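You operate a simulated robot arm through the tools that you are given. There is no shell and no other tool.

Carry out the task below with a simulated robot arm. There is one attempt and no reset: what you move stays moved.

JOB
Switch the plate off and take the warmed jar to the drip paper.
Fine: heat knob back to 30 C, thermometer into the black holder, jar on the paper's half by the cup stand. Set down upright: orange thermometer, blue-lid resin jar.

The check looks at the end state, three seconds after you hand in, the way a careful person would. Anything else that was tipped, shoved, dropped, spilled or broken makes it a failure. A push-on lid holds only when it is set on centred and level and pressed home; a screw cap is set on level and turned clockwise until tight.

ROBOT AND FRAMES
A 6-joint arm with a two-finger parallel gripper, fixed in place. Base frame: the origin is at the foot of the arm, x ahead of it, y to its left, z up. Lengths are in cm, angles in degrees, forces in N, time in s.
Its first joint turns from -166.0 to 166.0 degrees. Payload 3.91 kg.
Tool frame: the origin (TCP) lies between the finger pads and is the grasp point; the fingertips stand 3 cm ahead of it; z points along the fingers, y is the line along which they close. Largest opening 11 cm; finger width 2, thickness 1; the body of the gripper, 4.8 by 11.2 cm, starts 5.5 cm behind the TCP.
Orientation is that of the tool frame in the base frame, as a unit quaternion [x, y, z, w]. With the fingers straight down and closing along the base's y, the tool's x points along the base's -x, its y along +y and its z along -z.

CONTROLS
- The arm moves only by the tool nudge_tool. Its argument "plan" is a list of rows, each an object of numbers (a shift or turn left out is 0, a gripper value left out holds the last): "rx", "ry", "rz": the turn, a rotation vector about the tool's x, y, z in rad; "x", "y", "z": the shift along the tool's x, y, z in m; "jaw": the gripper command, from -1 (shut) to 1 (fully open), values between in proportion. In form: [{"rx": .., "ry": .., "rz": .., "x": .., "y": .., "z": .., "jaw": ..}, ...]. A call has 1 to 20 rows; each row is the pose to reach, as a shift and turn from the pose commanded when the call began, along the tool's axes at that moment. Rows are played at 5 a second. More than 5 cm and 8.6 degrees between two rows, or a gripper value outside its range, and nothing of the call is played. Where a pose cannot be reached the arm comes as near as it can. A force on the tool above 40 N (or 10 N above the force at the start of the call, whichever is more), or a blocked arm, ends the call early, and 0.2 s more pass. The fingers move at their own pace (about 10.8 cm/s each) and stop on an object; they squeeze with about 30 N. The grip force told is the motor's: it shows also when the fingers shut on nothing. Time passes only in rows, and 0.2 s behind the last, so rows that repeat a pose let the fingers close. The reply holds the time, the measured pose of the TCP, the force on the tool along the base axes, the opening and the grip force, in the units named above and with some noise, with the torque about the TCP (base axes, N m) and any sound that the robot's microphone picked up.
- Cameras (640 x 400 px; columns grow to the right, rows downward): "scene" is fixed at [4.96, 49.89, 145.33]; the picture's right is [-0.02, -1.00, 0.00], its down [-0.50, 0.01, -0.87] and it looks along [0.87, -0.01, -0.50] (base axes); focal length 298 px, centre (320, 200). "wrist" rides on the gripper at [7.2, 1.7, -10.3] in the tool frame; the picture's right is [-0.23, 0.97, 0.00], its down [-0.76, -0.18, -0.62] and it looks along [-0.61, -0.14, 0.78] (tool axes); focal length 222 px, centre (320, 200). There is no depth. A picture from a camera that has moved, and an enlarged one, comes with that camera's place and axes in the base frame and with its lens.
- camera(camera): a new picture of that camera. It takes no simulated time.
- zoom(camera, box): a new picture of the part [left, top, right, bottom] of that camera's present view, enlarged. It takes no simulated time.
- hand_in(): hands the job in; it is judged then, once.

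Nothing tells you positions but the pictures and the camera data. Unless the task says otherwise, let go and move clear before handing in.

The tools are called as name(argument=value, ...) on one line, values as JSON. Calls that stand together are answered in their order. nudge_tool: Moves the arm, as the interface text tells. Its arguments: {"type":"object","properties":{"plan":{"type":"array"}},"required":["plan"]} The other tools are called the same way: camera (camera) takes a picture; zoom (camera, box) takes an enlarged picture of a part of a camera's view; hand_in () hands the job in.

At the start:

```text
t: 0.0
eef_pos: [71.41, -2.59, 119.6]
orientation: [-0.001, 1.0, 0.001, 0.001]
force: [-0.8, -0.3, 0.2]
moment: [-0.01, -0.01, -0.02]
gripper_width: 10.98
gripper_force: 0.1
```

scene: 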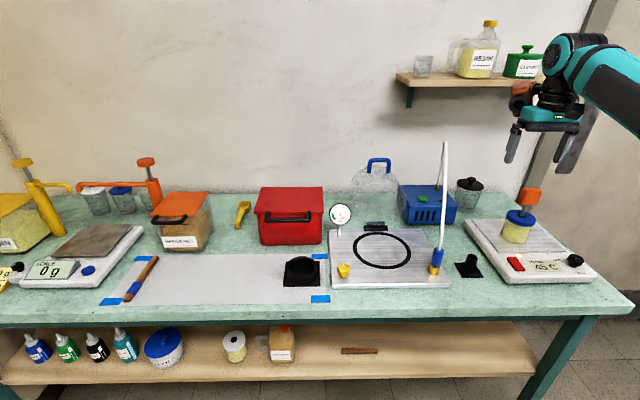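
wrist: 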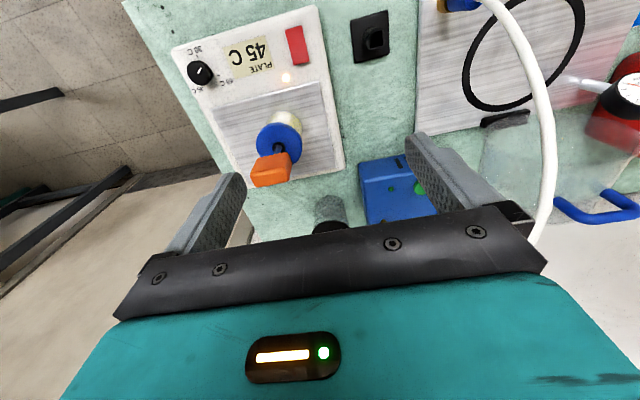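

I see a hot plate on the right with a blue-lid jar holding an orange-headed thermometer, a small black holder to the left of the plate, and drip paper further left with a black cup stand. I'll zoom in to locate things before moving.

zoom(camera="scene", box=[440, 170, 620, 290])

zoom(camera="scene", box=[90, 220, 350, 320])

zoom(camera="wrist", box=[160, 0, 400, 200])

zoom(camera="scene", box=[320, 130, 480, 300])

```text
3.33 times, centred on (530, 230) of scene
camera zoom: at [4.96, 49.89, 145.33], right [-0.02, -1.0, 0.0], down [-0.5, 0.01, -0.87], along [0.87, -0.01, -0.5], focal length 992 px, centre (-380, 100)
```

zoom: 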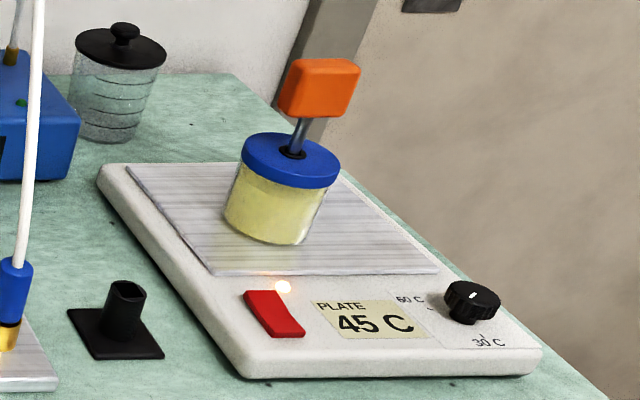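

```text
2.46 times, centred on (220, 270) of scene
camera zoom: at [4.96, 49.89, 145.33], right [-0.02, -1.0, 0.0], down [-0.5, 0.01, -0.87], along [0.87, -0.01, -0.5], focal length 732 px, centre (566, 28)
```

zoom: 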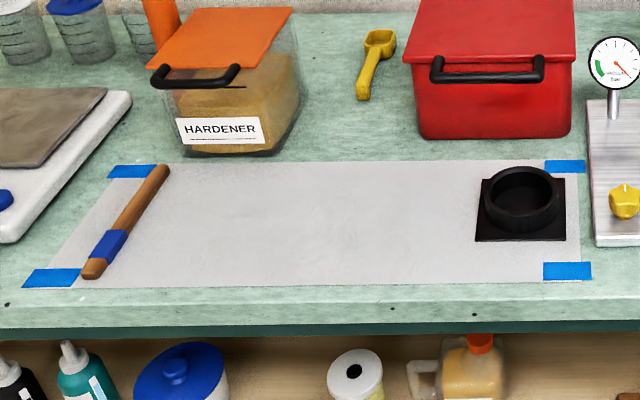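

```text
2.00 times, centred on (280, 100) of wrist
camera zoom: at [64.32, -1.1, 130.02], right [0.23, 0.97, 0.0], down [0.76, -0.18, 0.62], along [0.61, -0.14, -0.78], focal length 444 px, centre (400, 400)
```

zoom: 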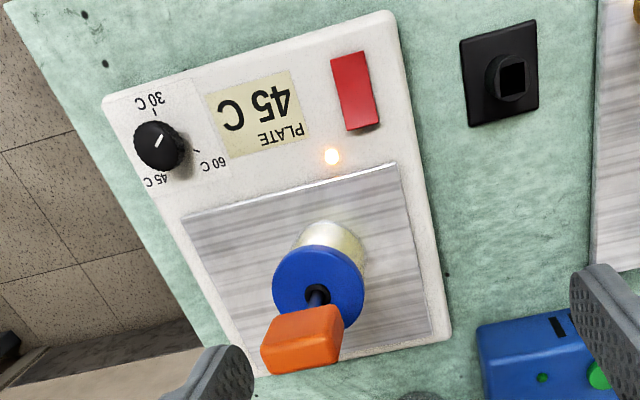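

```text
2.35 times, centred on (400, 215) of scene
camera zoom: at [4.96, 49.89, 145.33], right [-0.02, -1.0, 0.0], down [-0.5, 0.01, -0.87], along [0.87, -0.01, -0.5], focal length 700 px, centre (132, 165)
```

zoom: 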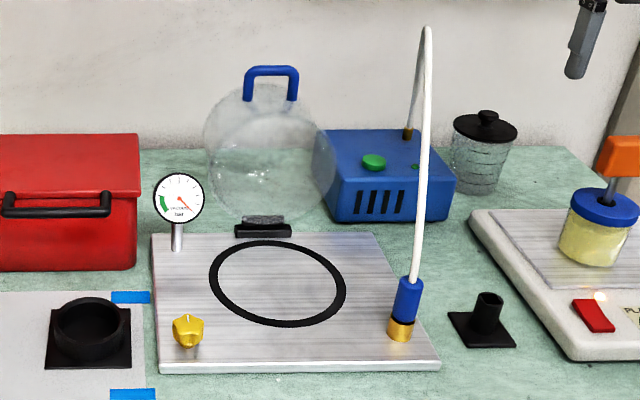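

The table top is at about z = 85 cm. The knob is near (66, -20.5, 90.6), the jar lid near (77.5, -10.5, 96.8), the thermometer head near (78, -11, 104) and the black holder near (68, 6.6). I'll move above the knob for a close look at the dial and the red switch.

nudge_tool(plan=[{"x": 0.011, "y": -0.034, "z": 0.0}, {"x": 0.022, "y": -0.068, "z": 0.0}, {"x": 0.033, "y": -0.102, "z": 0.02}, {"x": 0.044, "y": -0.136, "z": 0.05}, {"x": 0.054, "y": -0.16, "z": 0.08}, {"x": 0.054, "y": -0.16, "z": 0.1}])

camera(camera="wrist")

camera(camera="scene")

```text
t: 1.4
eef_pos: [66.0, -18.61, 109.76]
orientation: [0.0, 1.0, 0.001, 0.001]
force: [0.3, 0.2, 0.1]
moment: [-0.04, -0.02, -0.01]
gripper_width: 10.99
gripper_force: 0.0
```

```text
taken
camera wrist: at [58.92, -16.97, 120.08], right [0.23, 0.97, 0.0], down [0.76, -0.18, 0.62], along [0.61, -0.14, -0.78], focal length 222 px, centre (320, 200)
```

wrist: 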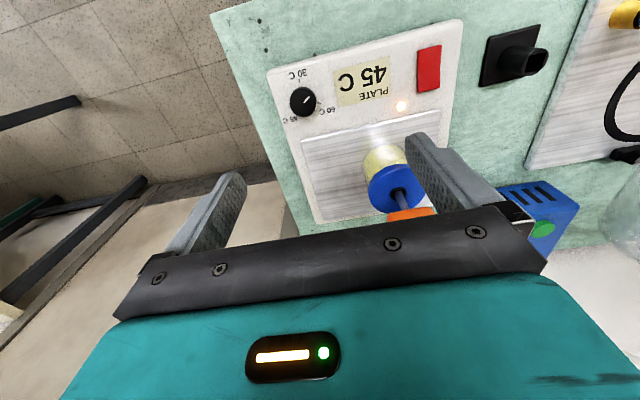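

```text
taken
```

scene: 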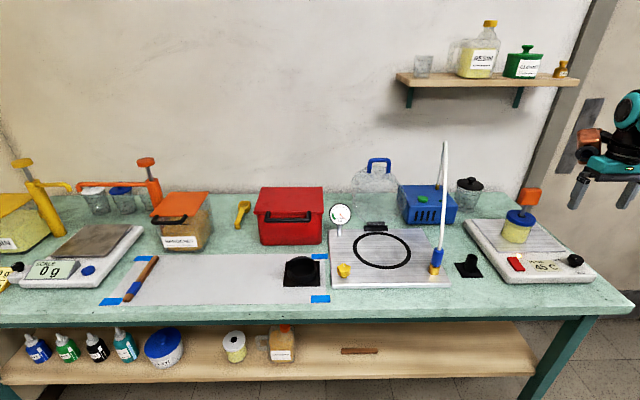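

zoom(camera="wrist", box=[250, 40, 450, 165])

zoom(camera="wrist", box=[270, 60, 350, 130])

zoom(camera="scene", box=[490, 240, 600, 300])

```text
3.20 times, centred on (350, 102) of wrist
camera zoom: at [58.92, -16.97, 120.08], right [0.23, 0.97, 0.0], down [0.76, -0.18, 0.62], along [0.61, -0.14, -0.78], focal length 711 px, centre (224, 512)
```

zoom: 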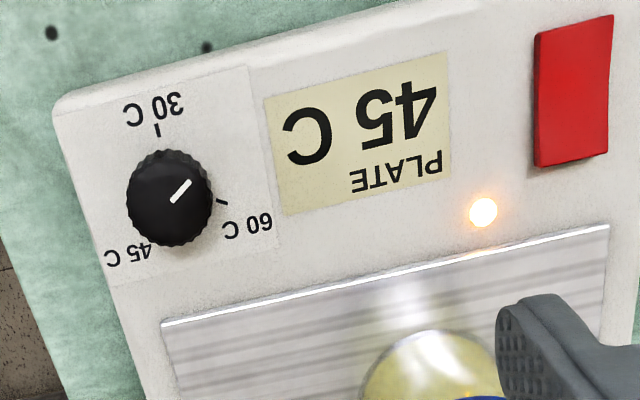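

```text
5.71 times, centred on (310, 95) of wrist
camera zoom: at [58.92, -16.97, 120.08], right [0.23, 0.97, 0.0], down [0.76, -0.18, 0.62], along [0.61, -0.14, -0.78], focal length 1269 px, centre (377, 800)
```

zoom: 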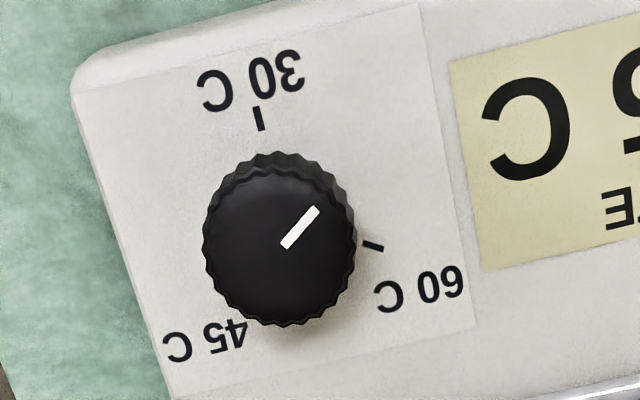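

```text
5.82 times, centred on (545, 270) of scene
camera zoom: at [4.96, 49.89, 145.33], right [-0.02, -1.0, 0.0], down [-0.5, 0.01, -0.87], along [0.87, -0.01, -0.5], focal length 1731 px, centre (-989, -207)
```

zoom: 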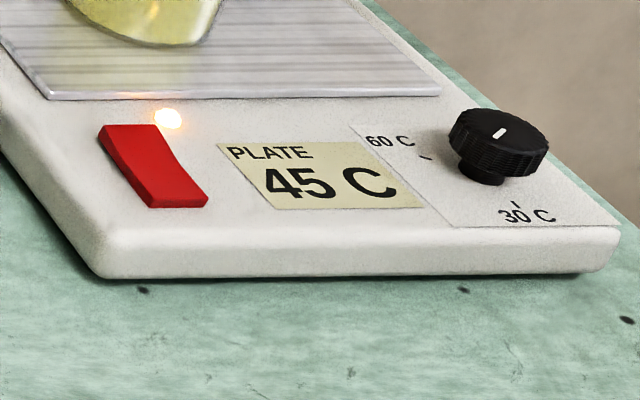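

The dial has 30 C on the robot side, 60 C at the far left and 45 C at the far right. The pointer direction isn't clear from here, so I'll put the camera right above the knob, which also shows the red rocker.

nudge_tool(plan=[{"x": -0.025, "y": -0.02, "z": 0.0, "jaw": 0.2}, {"x": -0.05, "y": -0.038, "z": 0.02, "jaw": 0.2}, {"x": -0.075, "y": -0.038, "z": 0.04, "jaw": 0.2}, {"x": -0.075, "y": -0.038, "z": 0.058, "jaw": 0.2}])

camera(camera="wrist")

zoom(camera="wrist", box=[240, 0, 400, 100])

```text
t: 2.4
eef_pos: [73.71, -22.35, 103.85]
orientation: [-0.001, 1.0, 0.001, 0.0]
force: [0.3, -0.3, 0.1]
moment: [-0.04, -0.01, -0.02]
gripper_width: 6.62
gripper_force: 0.1
```

```text
taken
camera wrist: at [66.6, -20.75, 114.23], right [0.23, 0.97, 0.0], down [0.76, -0.18, 0.62], along [0.61, -0.14, -0.78], focal length 222 px, centre (320, 200)
```

wrist: 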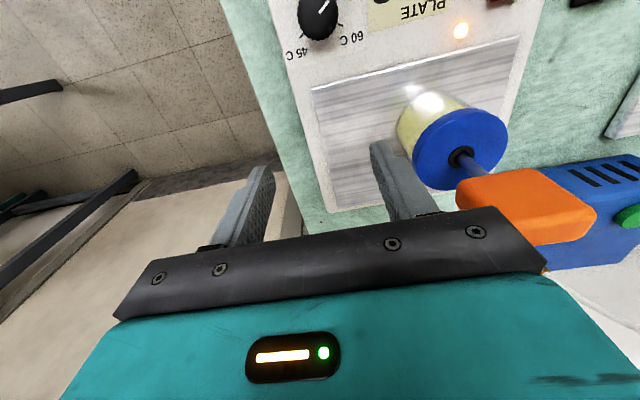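

```text
4.00 times, centred on (320, 50) of wrist
camera zoom: at [66.6, -20.75, 114.23], right [0.23, 0.97, 0.0], down [0.76, -0.18, 0.62], along [0.61, -0.14, -0.78], focal length 888 px, centre (320, 800)
```

zoom: 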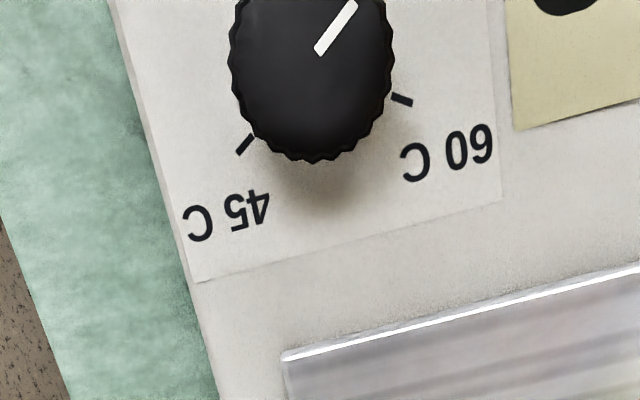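

The knob centre is about (66.2, -20.75) with a radius near 1.7 cm. I'll take tighter zooms of the pointer before deciding which way to turn.

zoom(camera="scene", box=[556, 246, 596, 276])

nudge_tool(plan=[{"x": 0.03, "y": -0.005, "z": 0.0}, {"x": 0.06, "y": -0.01, "z": 0.0}])

zoom(camera="wrist", box=[280, 10, 480, 135])

camera(camera="wrist")

```text
13.33 times, centred on (576, 261) of scene
camera zoom: at [4.96, 49.89, 145.33], right [-0.02, -1.0, 0.0], down [-0.5, 0.01, -0.87], along [0.87, -0.01, -0.5], focal length 3966 px, centre (-3093, -613)
```

zoom: 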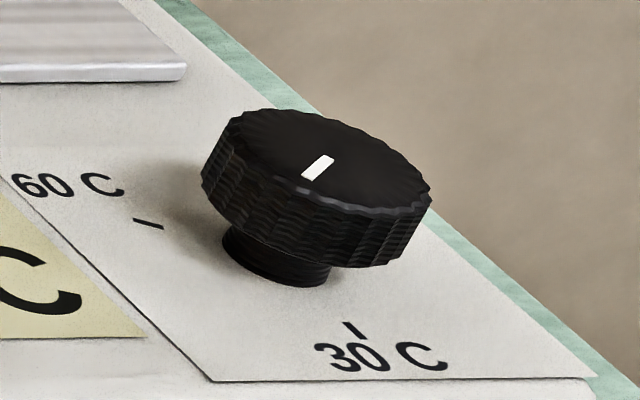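

```text
t: 3.0
eef_pos: [67.57, -23.43, 103.86]
orientation: [-0.001, 1.0, 0.002, 0.0]
force: [0.4, 0.1, -0.3]
moment: [0.02, 0.05, 0.01]
gripper_width: 6.6
gripper_force: 0.1
```

```text
3.20 times, centred on (380, 72) of wrist
camera zoom: at [60.54, -21.82, 114.3], right [0.23, 0.97, 0.0], down [0.76, -0.18, 0.62], along [0.61, -0.14, -0.78], focal length 711 px, centre (128, 608)
```

zoom: 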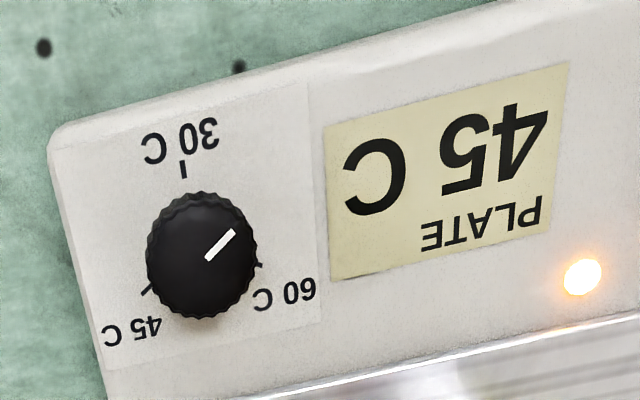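

```text
taken
camera wrist: at [60.54, -21.82, 114.3], right [0.23, 0.97, 0.0], down [0.76, -0.18, 0.62], along [0.61, -0.14, -0.78], focal length 222 px, centre (320, 200)
```

wrist: 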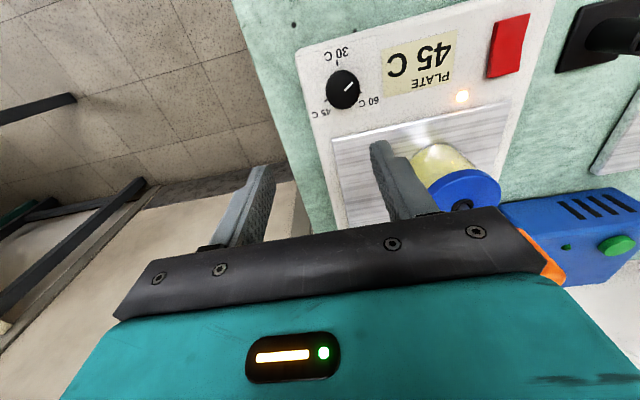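

The pointer mark sits front-left, about 55–60° short of the 30 C mark. I'll check the rocker switch more closely from both cameras.

zoom(camera="scene", box=[500, 250, 540, 280])

zoom(camera="wrist", box=[440, 0, 560, 110])

zoom(camera="scene", box=[450, 245, 490, 285])

zoom(camera="scene", box=[490, 180, 560, 250])

```text
13.33 times, centred on (520, 265) of scene
camera zoom: at [4.96, 49.89, 145.33], right [-0.02, -1.0, 0.0], down [-0.5, 0.01, -0.87], along [0.87, -0.01, -0.5], focal length 3966 px, centre (-2347, -667)
```

zoom: 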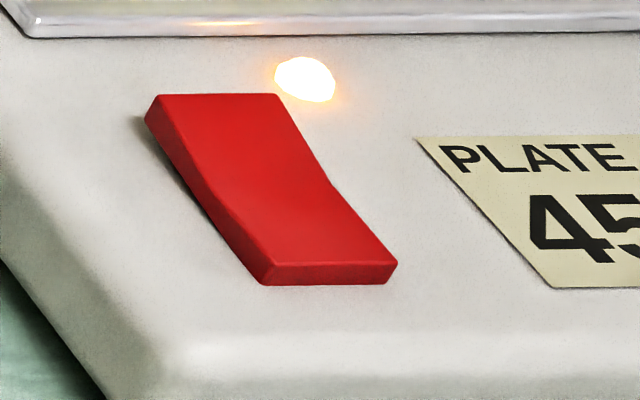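

```text
3.64 times, centred on (500, 55) of wrist
camera zoom: at [60.54, -21.82, 114.3], right [0.23, 0.97, 0.0], down [0.76, -0.18, 0.62], along [0.61, -0.14, -0.78], focal length 808 px, centre (-334, 727)
```

zoom: 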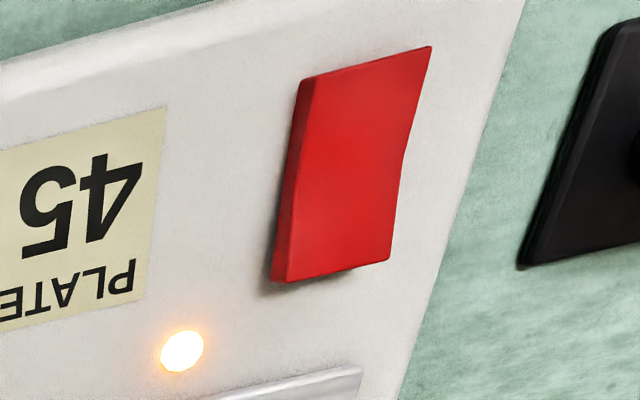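

```text
10.00 times, centred on (470, 265) of scene
camera zoom: at [4.96, 49.89, 145.33], right [-0.02, -1.0, 0.0], down [-0.5, 0.01, -0.87], along [0.87, -0.01, -0.5], focal length 2975 px, centre (-1180, -450)
```

zoom: 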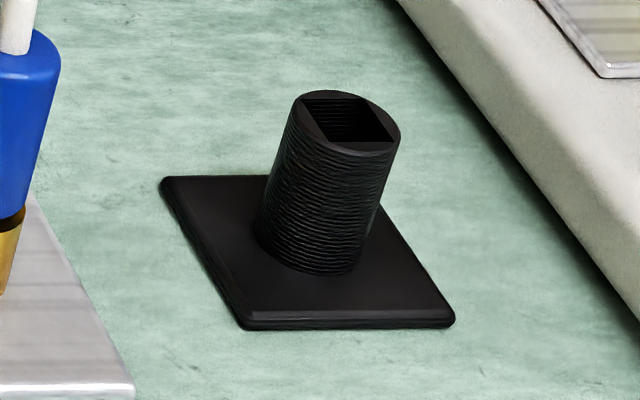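

```text
5.71 times, centred on (525, 215) of scene
camera zoom: at [4.96, 49.89, 145.33], right [-0.02, -1.0, 0.0], down [-0.5, 0.01, -0.87], along [0.87, -0.01, -0.5], focal length 1700 px, centre (-851, 114)
```

zoom: 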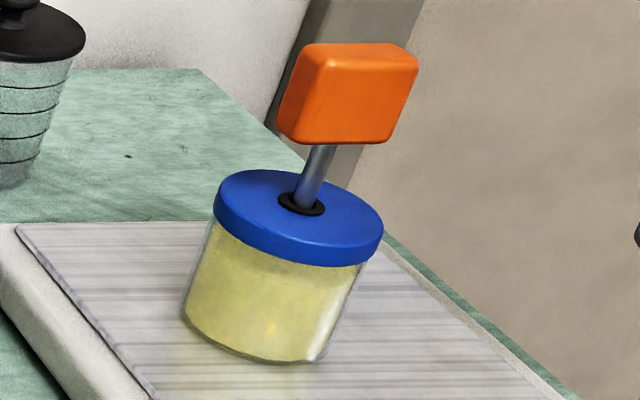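

The rocker's robot-side end is pressed down (on, lamp lit) and its far end is raised, so pressing the far end should switch it off. First I'll lower the open fingers around the knob and check alignment.

nudge_tool(plan=[{"x": 0.0137, "y": 0.027, "z": 0.0}, {"x": 0.0137, "y": 0.027, "z": 0.04}, {"x": 0.0137, "y": 0.027, "z": 0.07}, {"x": 0.0137, "y": 0.027, "z": 0.09}])

camera(camera="wrist")

camera(camera="scene")

```text
t: 4.0
eef_pos: [66.2, -20.8, 94.83]
orientation: [-0.002, 1.0, 0.001, 0.0]
force: [-1.0, 0.3, -0.8]
moment: [-0.01, 0.01, -0.01]
gripper_width: 6.6
gripper_force: 0.1
```

```text
taken
camera wrist: at [59.03, -19.23, 105.2], right [0.23, 0.97, 0.0], down [0.76, -0.18, 0.62], along [0.61, -0.14, -0.78], focal length 222 px, centre (320, 200)
```

wrist: 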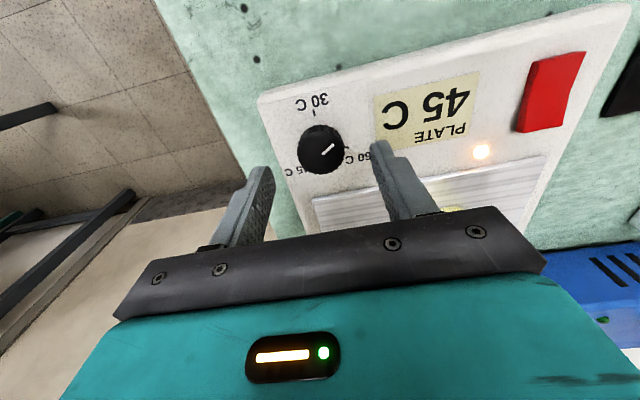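

```text
taken
```

scene: 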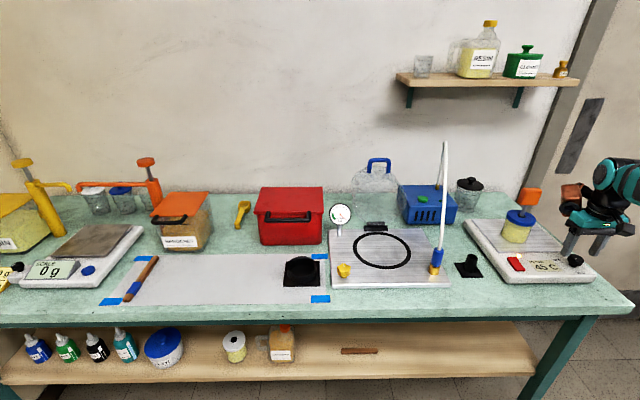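

zoom(camera="wrist", box=[240, 80, 420, 200])

zoom(camera="scene", box=[550, 180, 640, 290])

```text
3.33 times, centred on (330, 140) of wrist
camera zoom: at [59.03, -19.23, 105.2], right [0.23, 0.97, 0.0], down [0.76, -0.18, 0.62], along [0.61, -0.14, -0.78], focal length 740 px, centre (287, 400)
```

zoom: 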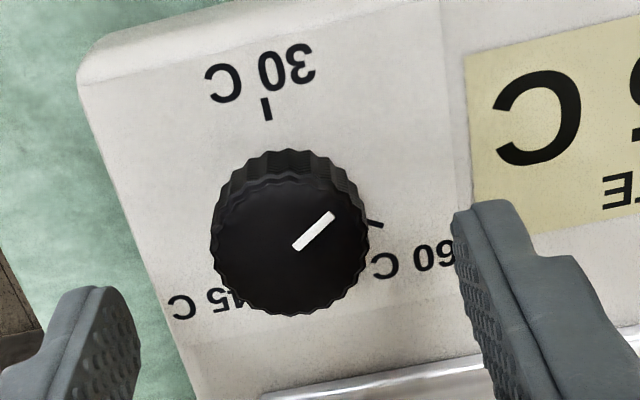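

```text
3.64 times, centred on (595, 235) of scene
camera zoom: at [4.96, 49.89, 145.33], right [-0.02, -1.0, 0.0], down [-0.5, 0.01, -0.87], along [0.87, -0.01, -0.5], focal length 1082 px, centre (-680, 73)
```

zoom: 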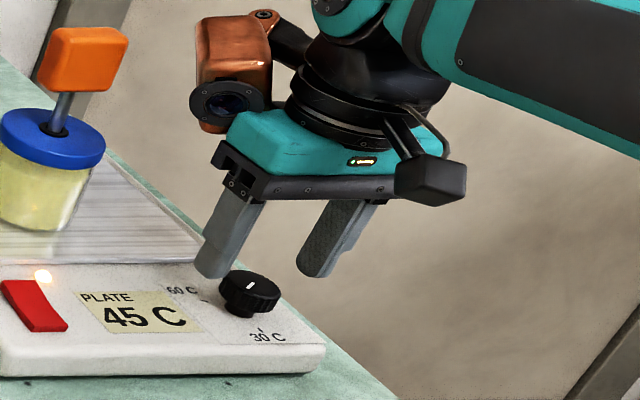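

The knob centre is about x = 65.9, y = -20.8. There is a module on the far side of the gripper, so I'll pre-rotate clockwise and have the knob turn sweep away from the thermometer, then lower around the cap.

nudge_tool(plan=[{"x": 0.003, "rz": 0.14}, {"x": 0.003, "rz": 0.28}, {"x": 0.003, "rz": 0.42}, {"x": 0.003, "rz": 0.56}, {"x": 0.003, "rz": 0.7}, {"x": 0.003, "rz": 0.84}, {"x": 0.003, "rz": 0.96}, {"x": 0.003, "rz": 0.96, "z": 0.015}, {"x": 0.003, "rz": 0.96, "z": 0.027}, {"x": 0.003, "rz": 0.96, "z": 0.027}])

camera(camera="wrist")

zoom(camera="scene", box=[520, 170, 640, 290])

```text
t: 6.2
eef_pos: [66.0, -20.99, 92.09]
orientation: [0.462, 0.887, 0.001, 0.0]
force: [-0.2, 0.5, -0.1]
moment: [-0.02, -0.01, 0.02]
gripper_width: 6.58
gripper_force: 0.1
```

```text
taken
camera wrist: at [63.29, -14.01, 102.5], right [0.93, 0.37, 0.0], down [0.29, -0.73, 0.62], along [0.23, -0.58, -0.78], focal length 222 px, centre (320, 200)
```

wrist: 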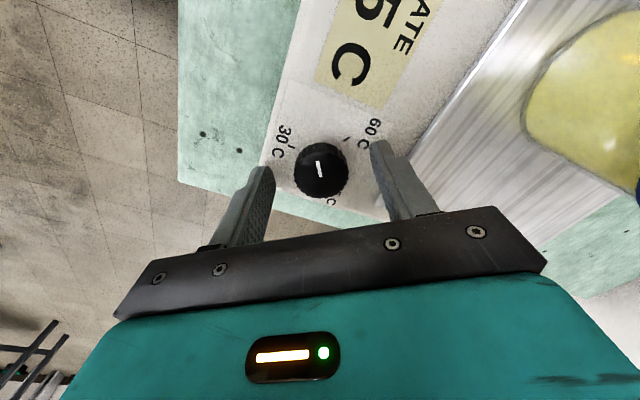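

```text
3.33 times, centred on (580, 230) of scene
camera zoom: at [4.96, 49.89, 145.33], right [-0.02, -1.0, 0.0], down [-0.5, 0.01, -0.87], along [0.87, -0.01, -0.5], focal length 992 px, centre (-547, 100)
```

zoom: 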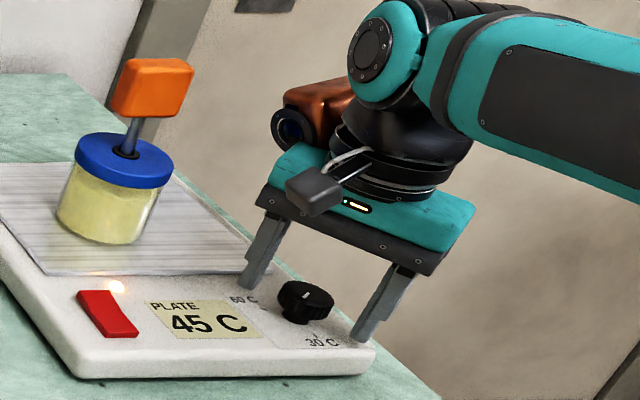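

zoom(camera="wrist", box=[240, 100, 420, 220])

zoom(camera="scene", box=[560, 225, 605, 280])

```text
3.33 times, centred on (330, 160) of wrist
camera zoom: at [63.29, -14.01, 102.5], right [0.93, 0.37, 0.0], down [0.29, -0.73, 0.62], along [0.23, -0.58, -0.78], focal length 740 px, centre (287, 333)
```

zoom: 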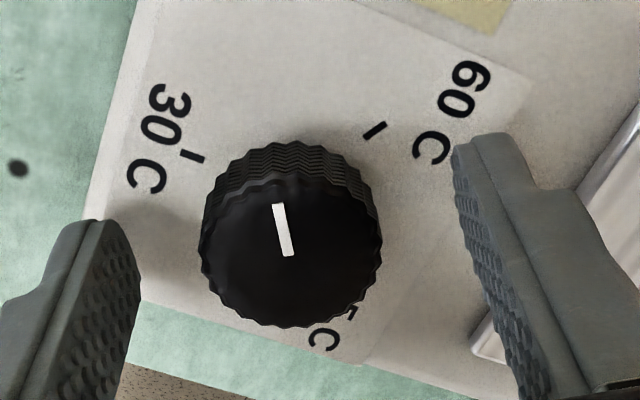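

```text
7.27 times, centred on (582, 252) of scene
camera zoom: at [4.96, 49.89, 145.33], right [-0.02, -1.0, 0.0], down [-0.5, 0.01, -0.87], along [0.87, -0.01, -0.5], focal length 2163 px, centre (-1589, -182)
```

zoom: 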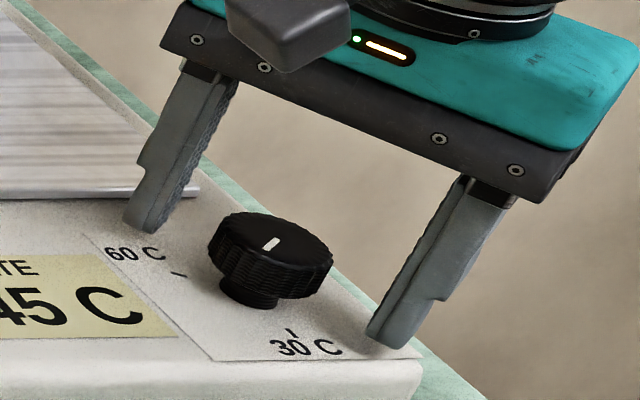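

The knob cap is centred between the fingertips, with the pointer at about 120°. I'll lower slightly and grip it.

nudge_tool(plan=[{"z": 0.002}, {"z": 0.002, "jaw": -0.3}, {"z": 0.002, "jaw": -1}, {"z": 0.002, "jaw": -1}, {"z": 0.002, "jaw": -1}])

zoom(camera="wrist", box=[240, 0, 440, 220])

zoom(camera="scene", box=[500, 225, 605, 290])

```text
t: 7.4
eef_pos: [66.01, -20.77, 91.9]
orientation: [0.46, 0.888, 0.001, 0.001]
force: [14.0, 4.8, 3.2]
moment: [0.02, -0.25, 0.01]
gripper_width: 3.29
gripper_force: 45.2
```

```text
1.82 times, centred on (340, 110) of wrist
camera zoom: at [63.32, -13.91, 102.25], right [0.93, 0.37, 0.0], down [0.29, -0.73, 0.62], along [0.23, -0.58, -0.78], focal length 404 px, centre (284, 364)
```

zoom: 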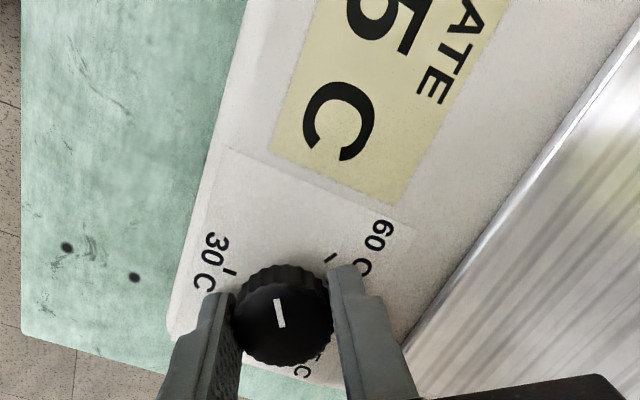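

```text
6.10 times, centred on (552, 258) of scene
camera zoom: at [4.96, 49.89, 145.33], right [-0.02, -1.0, 0.0], down [-0.5, 0.01, -0.87], along [0.87, -0.01, -0.5], focal length 1813 px, centre (-1097, -150)
```

zoom: 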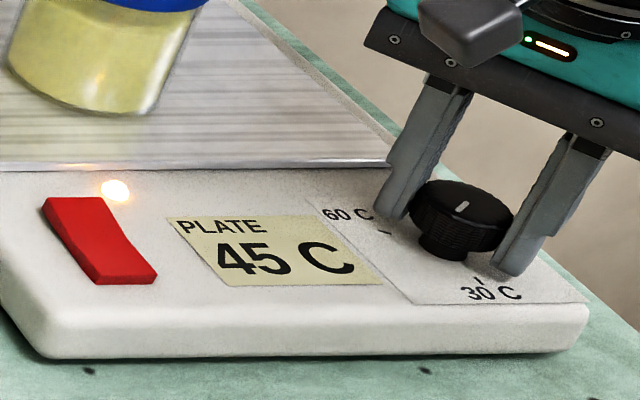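

The knob is gripped at 3.3 cm with a small sideways load. I'll relieve that, then turn a small amount counterclockwise toward the 30 mark and watch the pointer, display and torque.

nudge_tool(plan=[{"y": 0.0015}, {"y": 0.003}, {"y": 0.003, "rz": -0.1}, {"y": 0.003, "rz": -0.2}, {"y": 0.003, "rz": -0.3}])

zoom(camera="wrist", box=[240, 0, 440, 220])

zoom(camera="scene", box=[500, 225, 605, 290])

```text
t: 8.6
eef_pos: [65.9, -20.67, 91.74]
orientation: [0.323, 0.946, 0.001, -0.001]
force: [-34.4, -8.5, -17.3]
moment: [-0.49, 0.21, 0.01]
gripper_width: 3.3
gripper_force: 45.4
```

```text
1.82 times, centred on (340, 110) of wrist
camera zoom: at [61.45, -15.05, 102.26], right [0.78, 0.63, 0.0], down [0.49, -0.61, 0.62], along [0.39, -0.48, -0.78], focal length 404 px, centre (284, 364)
```

zoom: 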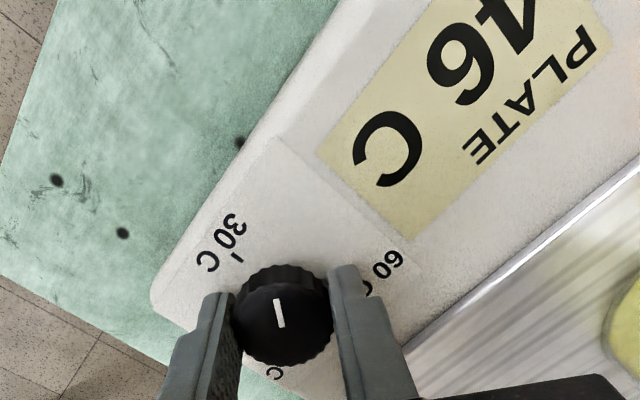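

```text
6.10 times, centred on (552, 258) of scene
camera zoom: at [4.96, 49.89, 145.33], right [-0.02, -1.0, 0.0], down [-0.5, 0.01, -0.87], along [0.87, -0.01, -0.5], focal length 1813 px, centre (-1097, -150)
```

zoom: 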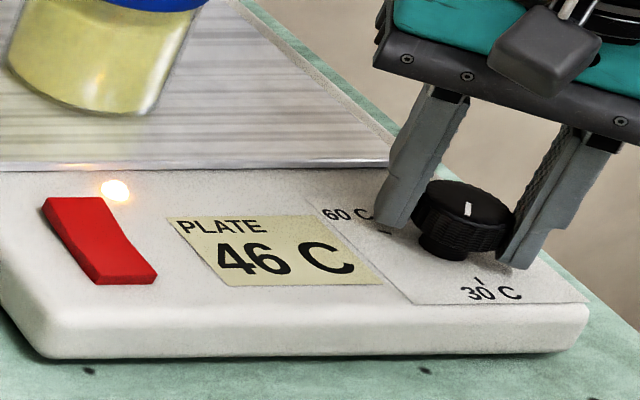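

The display is live. Counterclockwise raised it to 46 C, so 30 C lies clockwise. I'll re-centre to relieve the side load and begin turning clockwise.

nudge_tool(plan=[{"x": 0.0006, "y": -0.001}, {"x": 0.0011, "y": -0.0018}, {"x": 0.0011, "y": -0.0018, "rz": 0.1}, {"x": 0.0011, "y": -0.0018, "rz": 0.2}, {"x": 0.0011, "y": -0.0018, "rz": 0.3}])

zoom(camera="scene", box=[500, 225, 605, 290])

```text
t: 9.8
eef_pos: [66.1, -20.75, 91.92]
orientation: [0.461, 0.887, 0.001, -0.001]
force: [-16.3, -16.8, -30.2]
moment: [-0.09, 0.37, 0.0]
gripper_width: 3.32
gripper_force: 45.4
```

```text
6.10 times, centred on (552, 258) of scene
camera zoom: at [4.96, 49.89, 145.33], right [-0.02, -1.0, 0.0], down [-0.5, 0.01, -0.87], along [0.87, -0.01, -0.5], focal length 1813 px, centre (-1097, -150)
```

zoom: 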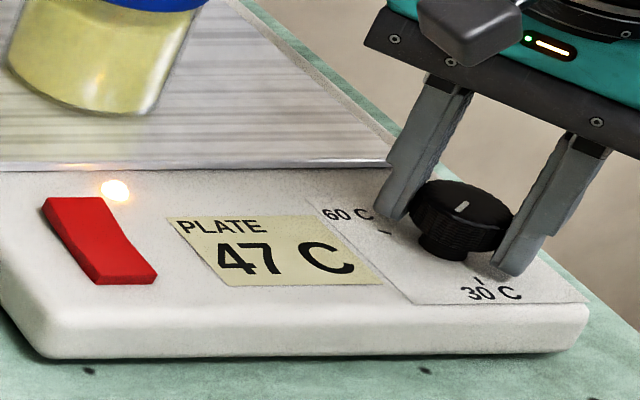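

The display now reads 47 with the knob back at its original angle, so it may be lagging. I'll release to clear the built-up force and watch the reading settle.

nudge_tool(plan=[{"jaw": -0.2}, {"jaw": -0.1}, {"jaw": -0.1}])

zoom(camera="scene", box=[500, 225, 605, 290])

nudge_tool(plan=[{"jaw": -0.1}, {"jaw": -0.1}, {"jaw": -0.1}, {"jaw": -0.1}, {"jaw": -0.1}])

zoom(camera="scene", box=[500, 225, 605, 290])

zoom(camera="wrist", box=[240, 100, 420, 220])

```text
t: 10.6
eef_pos: [65.98, -20.65, 91.87]
orientation: [0.462, 0.887, 0.001, 0.0]
force: [-0.7, -1.0, -0.2]
moment: [-0.01, 0.03, 0.02]
gripper_width: 4.95
gripper_force: 0.1
```

```text
6.10 times, centred on (552, 258) of scene
camera zoom: at [4.96, 49.89, 145.33], right [-0.02, -1.0, 0.0], down [-0.5, 0.01, -0.87], along [0.87, -0.01, -0.5], focal length 1813 px, centre (-1097, -150)
```

zoom: 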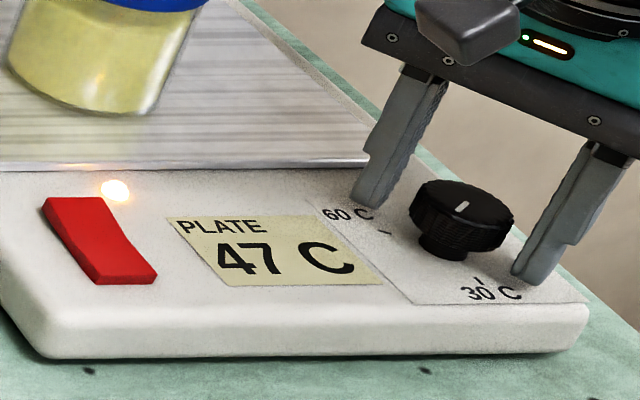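

```text
t: 11.8
eef_pos: [65.91, -20.72, 91.95]
orientation: [0.461, 0.888, 0.001, 0.0]
force: [0.3, -0.3, 0.7]
moment: [0.02, 0.0, 0.02]
gripper_width: 4.96
gripper_force: 0.1
```

```text
6.10 times, centred on (552, 258) of scene
camera zoom: at [4.96, 49.89, 145.33], right [-0.02, -1.0, 0.0], down [-0.5, 0.01, -0.87], along [0.87, -0.01, -0.5], focal length 1813 px, centre (-1097, -150)
```

zoom: 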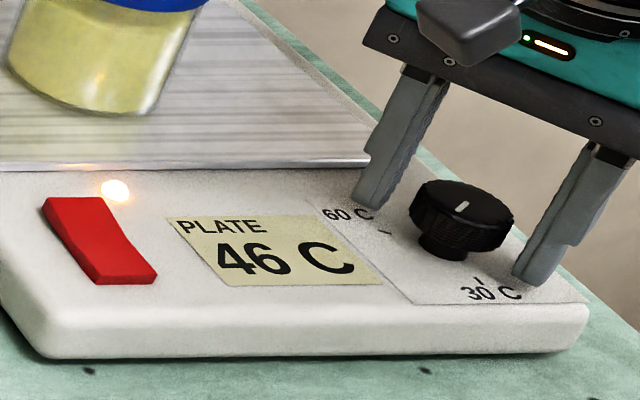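

```text
3.33 times, centred on (330, 160) of wrist
camera zoom: at [63.31, -13.82, 102.31], right [0.93, 0.37, 0.0], down [0.29, -0.73, 0.62], along [0.23, -0.58, -0.78], focal length 740 px, centre (287, 333)
```

zoom: 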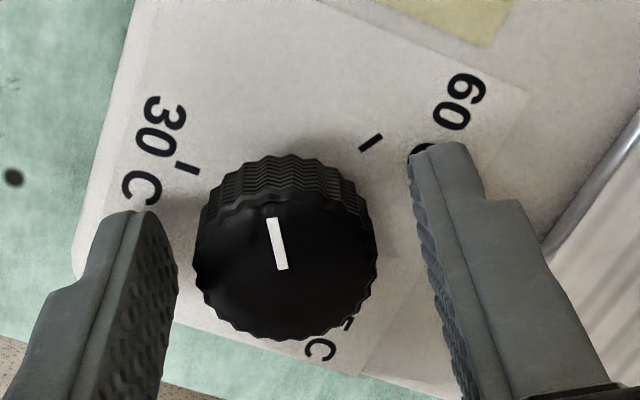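

The display is the plate temperature, and it lags the knob setting. It drifts back toward 45 at this angle and counterclockwise raises it, so the true setting is read opposite the white mark and 30 C is about 120° clockwise. I'll re-grip and turn clockwise gently.

nudge_tool(plan=[{"jaw": -0.35}, {"jaw": -1}, {"jaw": -1}, {"jaw": -1}])

```text
t: 12.8
eef_pos: [65.93, -20.62, 91.92]
orientation: [0.462, 0.887, 0.0, 0.0]
force: [-6.7, -1.9, -2.1]
moment: [-0.11, 0.26, 0.01]
gripper_width: 3.3
gripper_force: 45.4
```

nudge_tool(plan=[{"rz": 0.1, "jaw": -1}, {"rz": 0.2}, {"rz": 0.3}, {"rz": 0.4}, {"rz": 0.5}])

zoom(camera="scene", box=[500, 225, 605, 290])

```text
t: 14.0
eef_pos: [65.99, -20.6, 91.97]
orientation: [0.666, 0.746, 0.002, 0.0]
force: [-6.4, 3.7, 1.9]
moment: [-0.33, 0.33, -0.02]
gripper_width: 3.28
gripper_force: 44.8
```

```text
6.10 times, centred on (552, 258) of scene
camera zoom: at [4.96, 49.89, 145.33], right [-0.02, -1.0, 0.0], down [-0.5, 0.01, -0.87], along [0.87, -0.01, -0.5], focal length 1813 px, centre (-1097, -150)
```

zoom: 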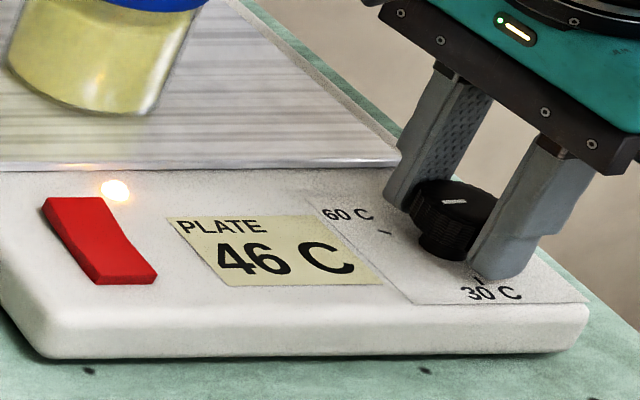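

The forces are low and the knob turned 29° clockwise. I'll continue another 29° and check the display trend.

nudge_tool(plan=[{"rz": 0.1, "jaw": -1}, {"rz": 0.2}, {"rz": 0.3}, {"rz": 0.4}, {"rz": 0.5}, {"rz": 0.5}, {"rz": 0.5}])

zoom(camera="scene", box=[500, 225, 605, 290])

camera(camera="wrist")

```text
t: 15.6
eef_pos: [66.03, -20.57, 91.91]
orientation: [0.83, 0.557, 0.001, 0.001]
force: [-4.3, -0.8, 3.6]
moment: [-0.27, 0.17, 0.01]
gripper_width: 3.31
gripper_force: 44.5
```

```text
6.10 times, centred on (552, 258) of scene
camera zoom: at [4.96, 49.89, 145.33], right [-0.02, -1.0, 0.0], down [-0.5, 0.01, -0.87], along [0.87, -0.01, -0.5], focal length 1813 px, centre (-1097, -150)
```

zoom: 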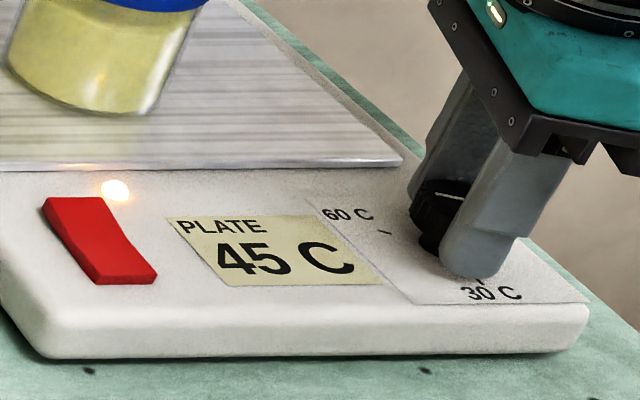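

```text
taken
camera wrist: at [70.43, -14.66, 102.32], right [0.82, -0.58, 0.0], down [-0.45, -0.64, 0.62], along [-0.36, -0.51, -0.78], focal length 222 px, centre (320, 200)
```

wrist: 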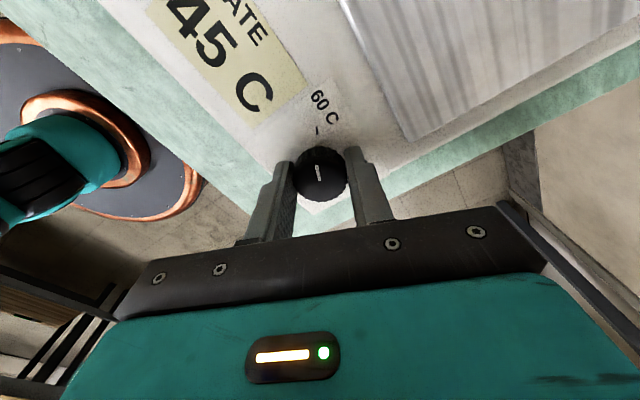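

The display went from 46 down to 45. I'll hold here and see where it heads, to confirm the scale.

nudge_tool(plan=[{"rz": 0.0}, {"rz": 0.0}, {"rz": 0.0}, {"rz": 0.0}, {"rz": 0.0}, {"rz": 0.0}, {"rz": 0.0}, {"rz": 0.0}, {"rz": 0.0}, {"rz": 0.0}, {"rz": 0.0}, {"rz": 0.0}, {"rz": 0.0}, {"rz": 0.0}, {"rz": 0.0}])

zoom(camera="scene", box=[500, 225, 605, 290])

```text
t: 18.8
eef_pos: [66.14, -20.69, 92.01]
orientation: [0.83, 0.558, 0.001, 0.0]
force: [7.7, -5.8, 15.7]
moment: [-0.12, -0.03, 0.01]
gripper_width: 3.3
gripper_force: 44.8
```

```text
6.10 times, centred on (552, 258) of scene
camera zoom: at [4.96, 49.89, 145.33], right [-0.02, -1.0, 0.0], down [-0.5, 0.01, -0.87], along [0.87, -0.01, -0.5], focal length 1813 px, centre (-1097, -150)
```

zoom: 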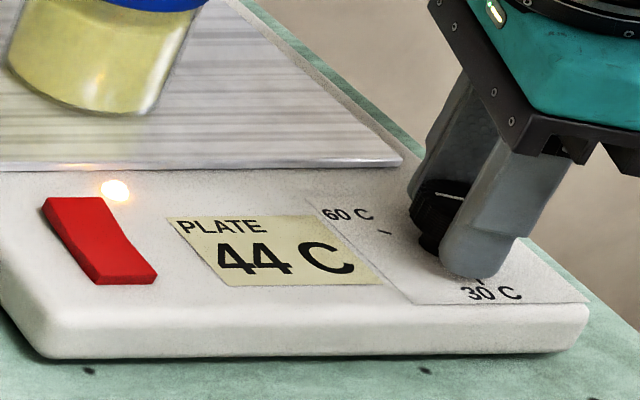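

The temperature keeps falling, so clockwise is right. I'll turn on toward the expected 30 C position, about 63° more, in steps.

nudge_tool(plan=[{"rz": 0.1, "jaw": -1}, {"rz": 0.2}, {"rz": 0.3}, {"rz": 0.4}, {"rz": 0.5}, {"rz": 0.6}, {"rz": 0.7}])

camera(camera="wrist")

zoom(camera="scene", box=[480, 170, 640, 290])

```text
t: 20.4
eef_pos: [65.97, -20.78, 91.98]
orientation: [0.971, 0.239, 0.001, 0.0]
force: [31.6, -11.5, 19.7]
moment: [-0.34, -1.0, 0.03]
gripper_width: 3.29
gripper_force: 45.2
```

```text
taken
camera wrist: at [73.33, -18.92, 102.31], right [0.25, -0.97, 0.0], down [-0.76, -0.2, 0.62], along [-0.6, -0.15, -0.78], focal length 222 px, centre (320, 200)
```

wrist: 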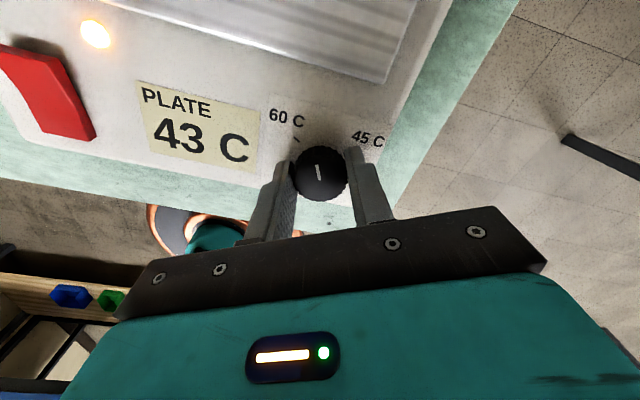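

```text
3.33 times, centred on (560, 230) of scene
camera zoom: at [4.96, 49.89, 145.33], right [-0.02, -1.0, 0.0], down [-0.5, 0.01, -0.87], along [0.87, -0.01, -0.5], focal length 992 px, centre (-480, 100)
```

zoom: 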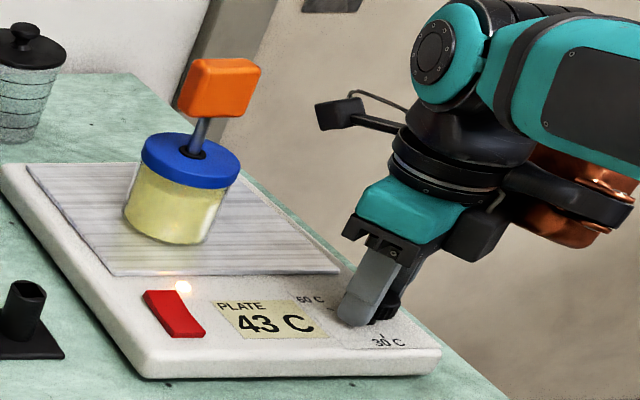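

The knob is now about 97° clockwise of its start and the display reads 43, still falling. Side load has built up to 32 N, so I'll release, check the pointer and re-centre.

nudge_tool(plan=[{"jaw": -0.2}, {"jaw": 0.0}, {"jaw": 0.0}])

zoom(camera="wrist", box=[230, 80, 410, 220])

```text
t: 21.2
eef_pos: [65.94, -20.67, 91.9]
orientation: [0.971, 0.24, 0.001, -0.002]
force: [0.1, 0.3, -0.3]
moment: [0.0, 0.02, -0.02]
gripper_width: 5.48
gripper_force: 0.0
```

```text
2.86 times, centred on (320, 150) of wrist
camera zoom: at [73.23, -18.87, 102.29], right [0.25, -0.97, 0.0], down [-0.76, -0.2, 0.62], along [-0.6, -0.16, -0.78], focal length 635 px, centre (320, 343)
```

zoom: 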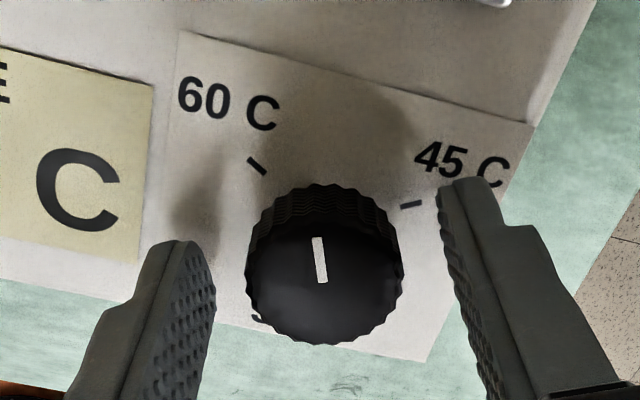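

The mark is at about 21° and should end near 0°, opposite the 30 C tick. I'll shift 0.18 cm to centre, re-grip and turn the remaining 21° or so.

nudge_tool(plan=[{"y": 0.0018, "jaw": 0.0}, {"y": 0.0018, "jaw": -0.35}, {"y": 0.0018, "jaw": -1}, {"y": 0.0018, "jaw": -1}, {"y": 0.0018, "rz": 0.1, "jaw": -1}, {"y": 0.0018, "rz": 0.2, "jaw": -1}, {"y": 0.0018, "rz": 0.3, "jaw": -1}, {"y": 0.0018, "rz": 0.37, "jaw": -1}, {"y": 0.0018, "rz": 0.37, "jaw": -1}])

zoom(camera="wrist", box=[230, 80, 410, 220])

```text
t: 23.2
eef_pos: [66.01, -20.64, 91.89]
orientation: [0.998, 0.056, 0.001, -0.001]
force: [-15.2, 20.7, -9.8]
moment: [0.25, 0.35, 0.07]
gripper_width: 3.25
gripper_force: 45.2
```

```text
2.86 times, centred on (320, 150) of wrist
camera zoom: at [73.51, -21.67, 102.28], right [-0.12, -0.99, 0.0], down [-0.78, 0.09, 0.62], along [-0.62, 0.07, -0.78], focal length 635 px, centre (320, 343)
```

zoom: 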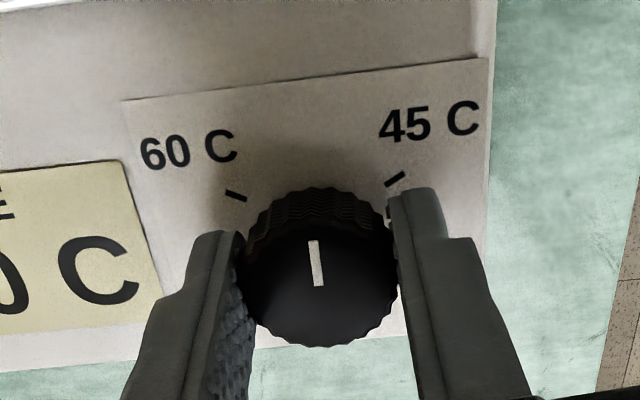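

The mark is now at about 0°, 119° clockwise from the start. I'll release and check the display.

nudge_tool(plan=[{"jaw": -0.2}, {"jaw": 0.0}, {"jaw": 0.0}])

zoom(camera="scene", box=[480, 170, 640, 290])

zoom(camera="wrist", box=[100, 50, 420, 250])

```text
t: 24.0
eef_pos: [66.01, -20.91, 91.92]
orientation: [0.998, 0.057, 0.0, -0.001]
force: [0.2, -0.4, -0.1]
moment: [0.0, 0.0, 0.02]
gripper_width: 5.51
gripper_force: 0.1
```

```text
3.33 times, centred on (560, 230) of scene
camera zoom: at [4.96, 49.89, 145.33], right [-0.02, -1.0, 0.0], down [-0.5, 0.01, -0.87], along [0.87, -0.01, -0.5], focal length 992 px, centre (-480, 100)
```

zoom: 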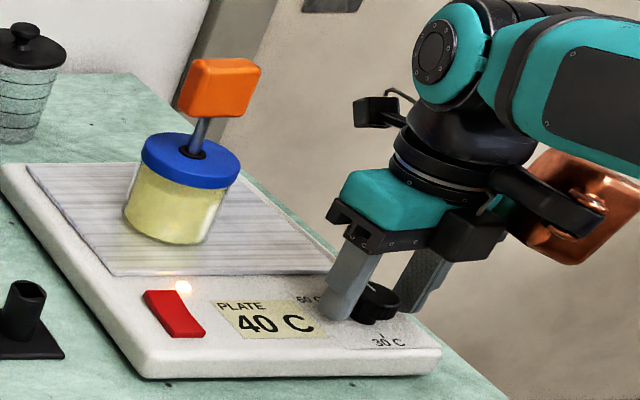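

```text
2.00 times, centred on (260, 150) of wrist
camera zoom: at [73.55, -21.79, 102.3], right [-0.12, -0.99, 0.0], down [-0.78, 0.09, 0.62], along [-0.62, 0.07, -0.78], focal length 444 px, centre (440, 300)
```

zoom: 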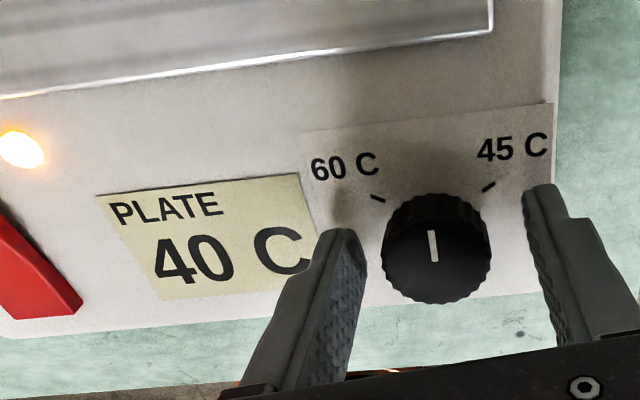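

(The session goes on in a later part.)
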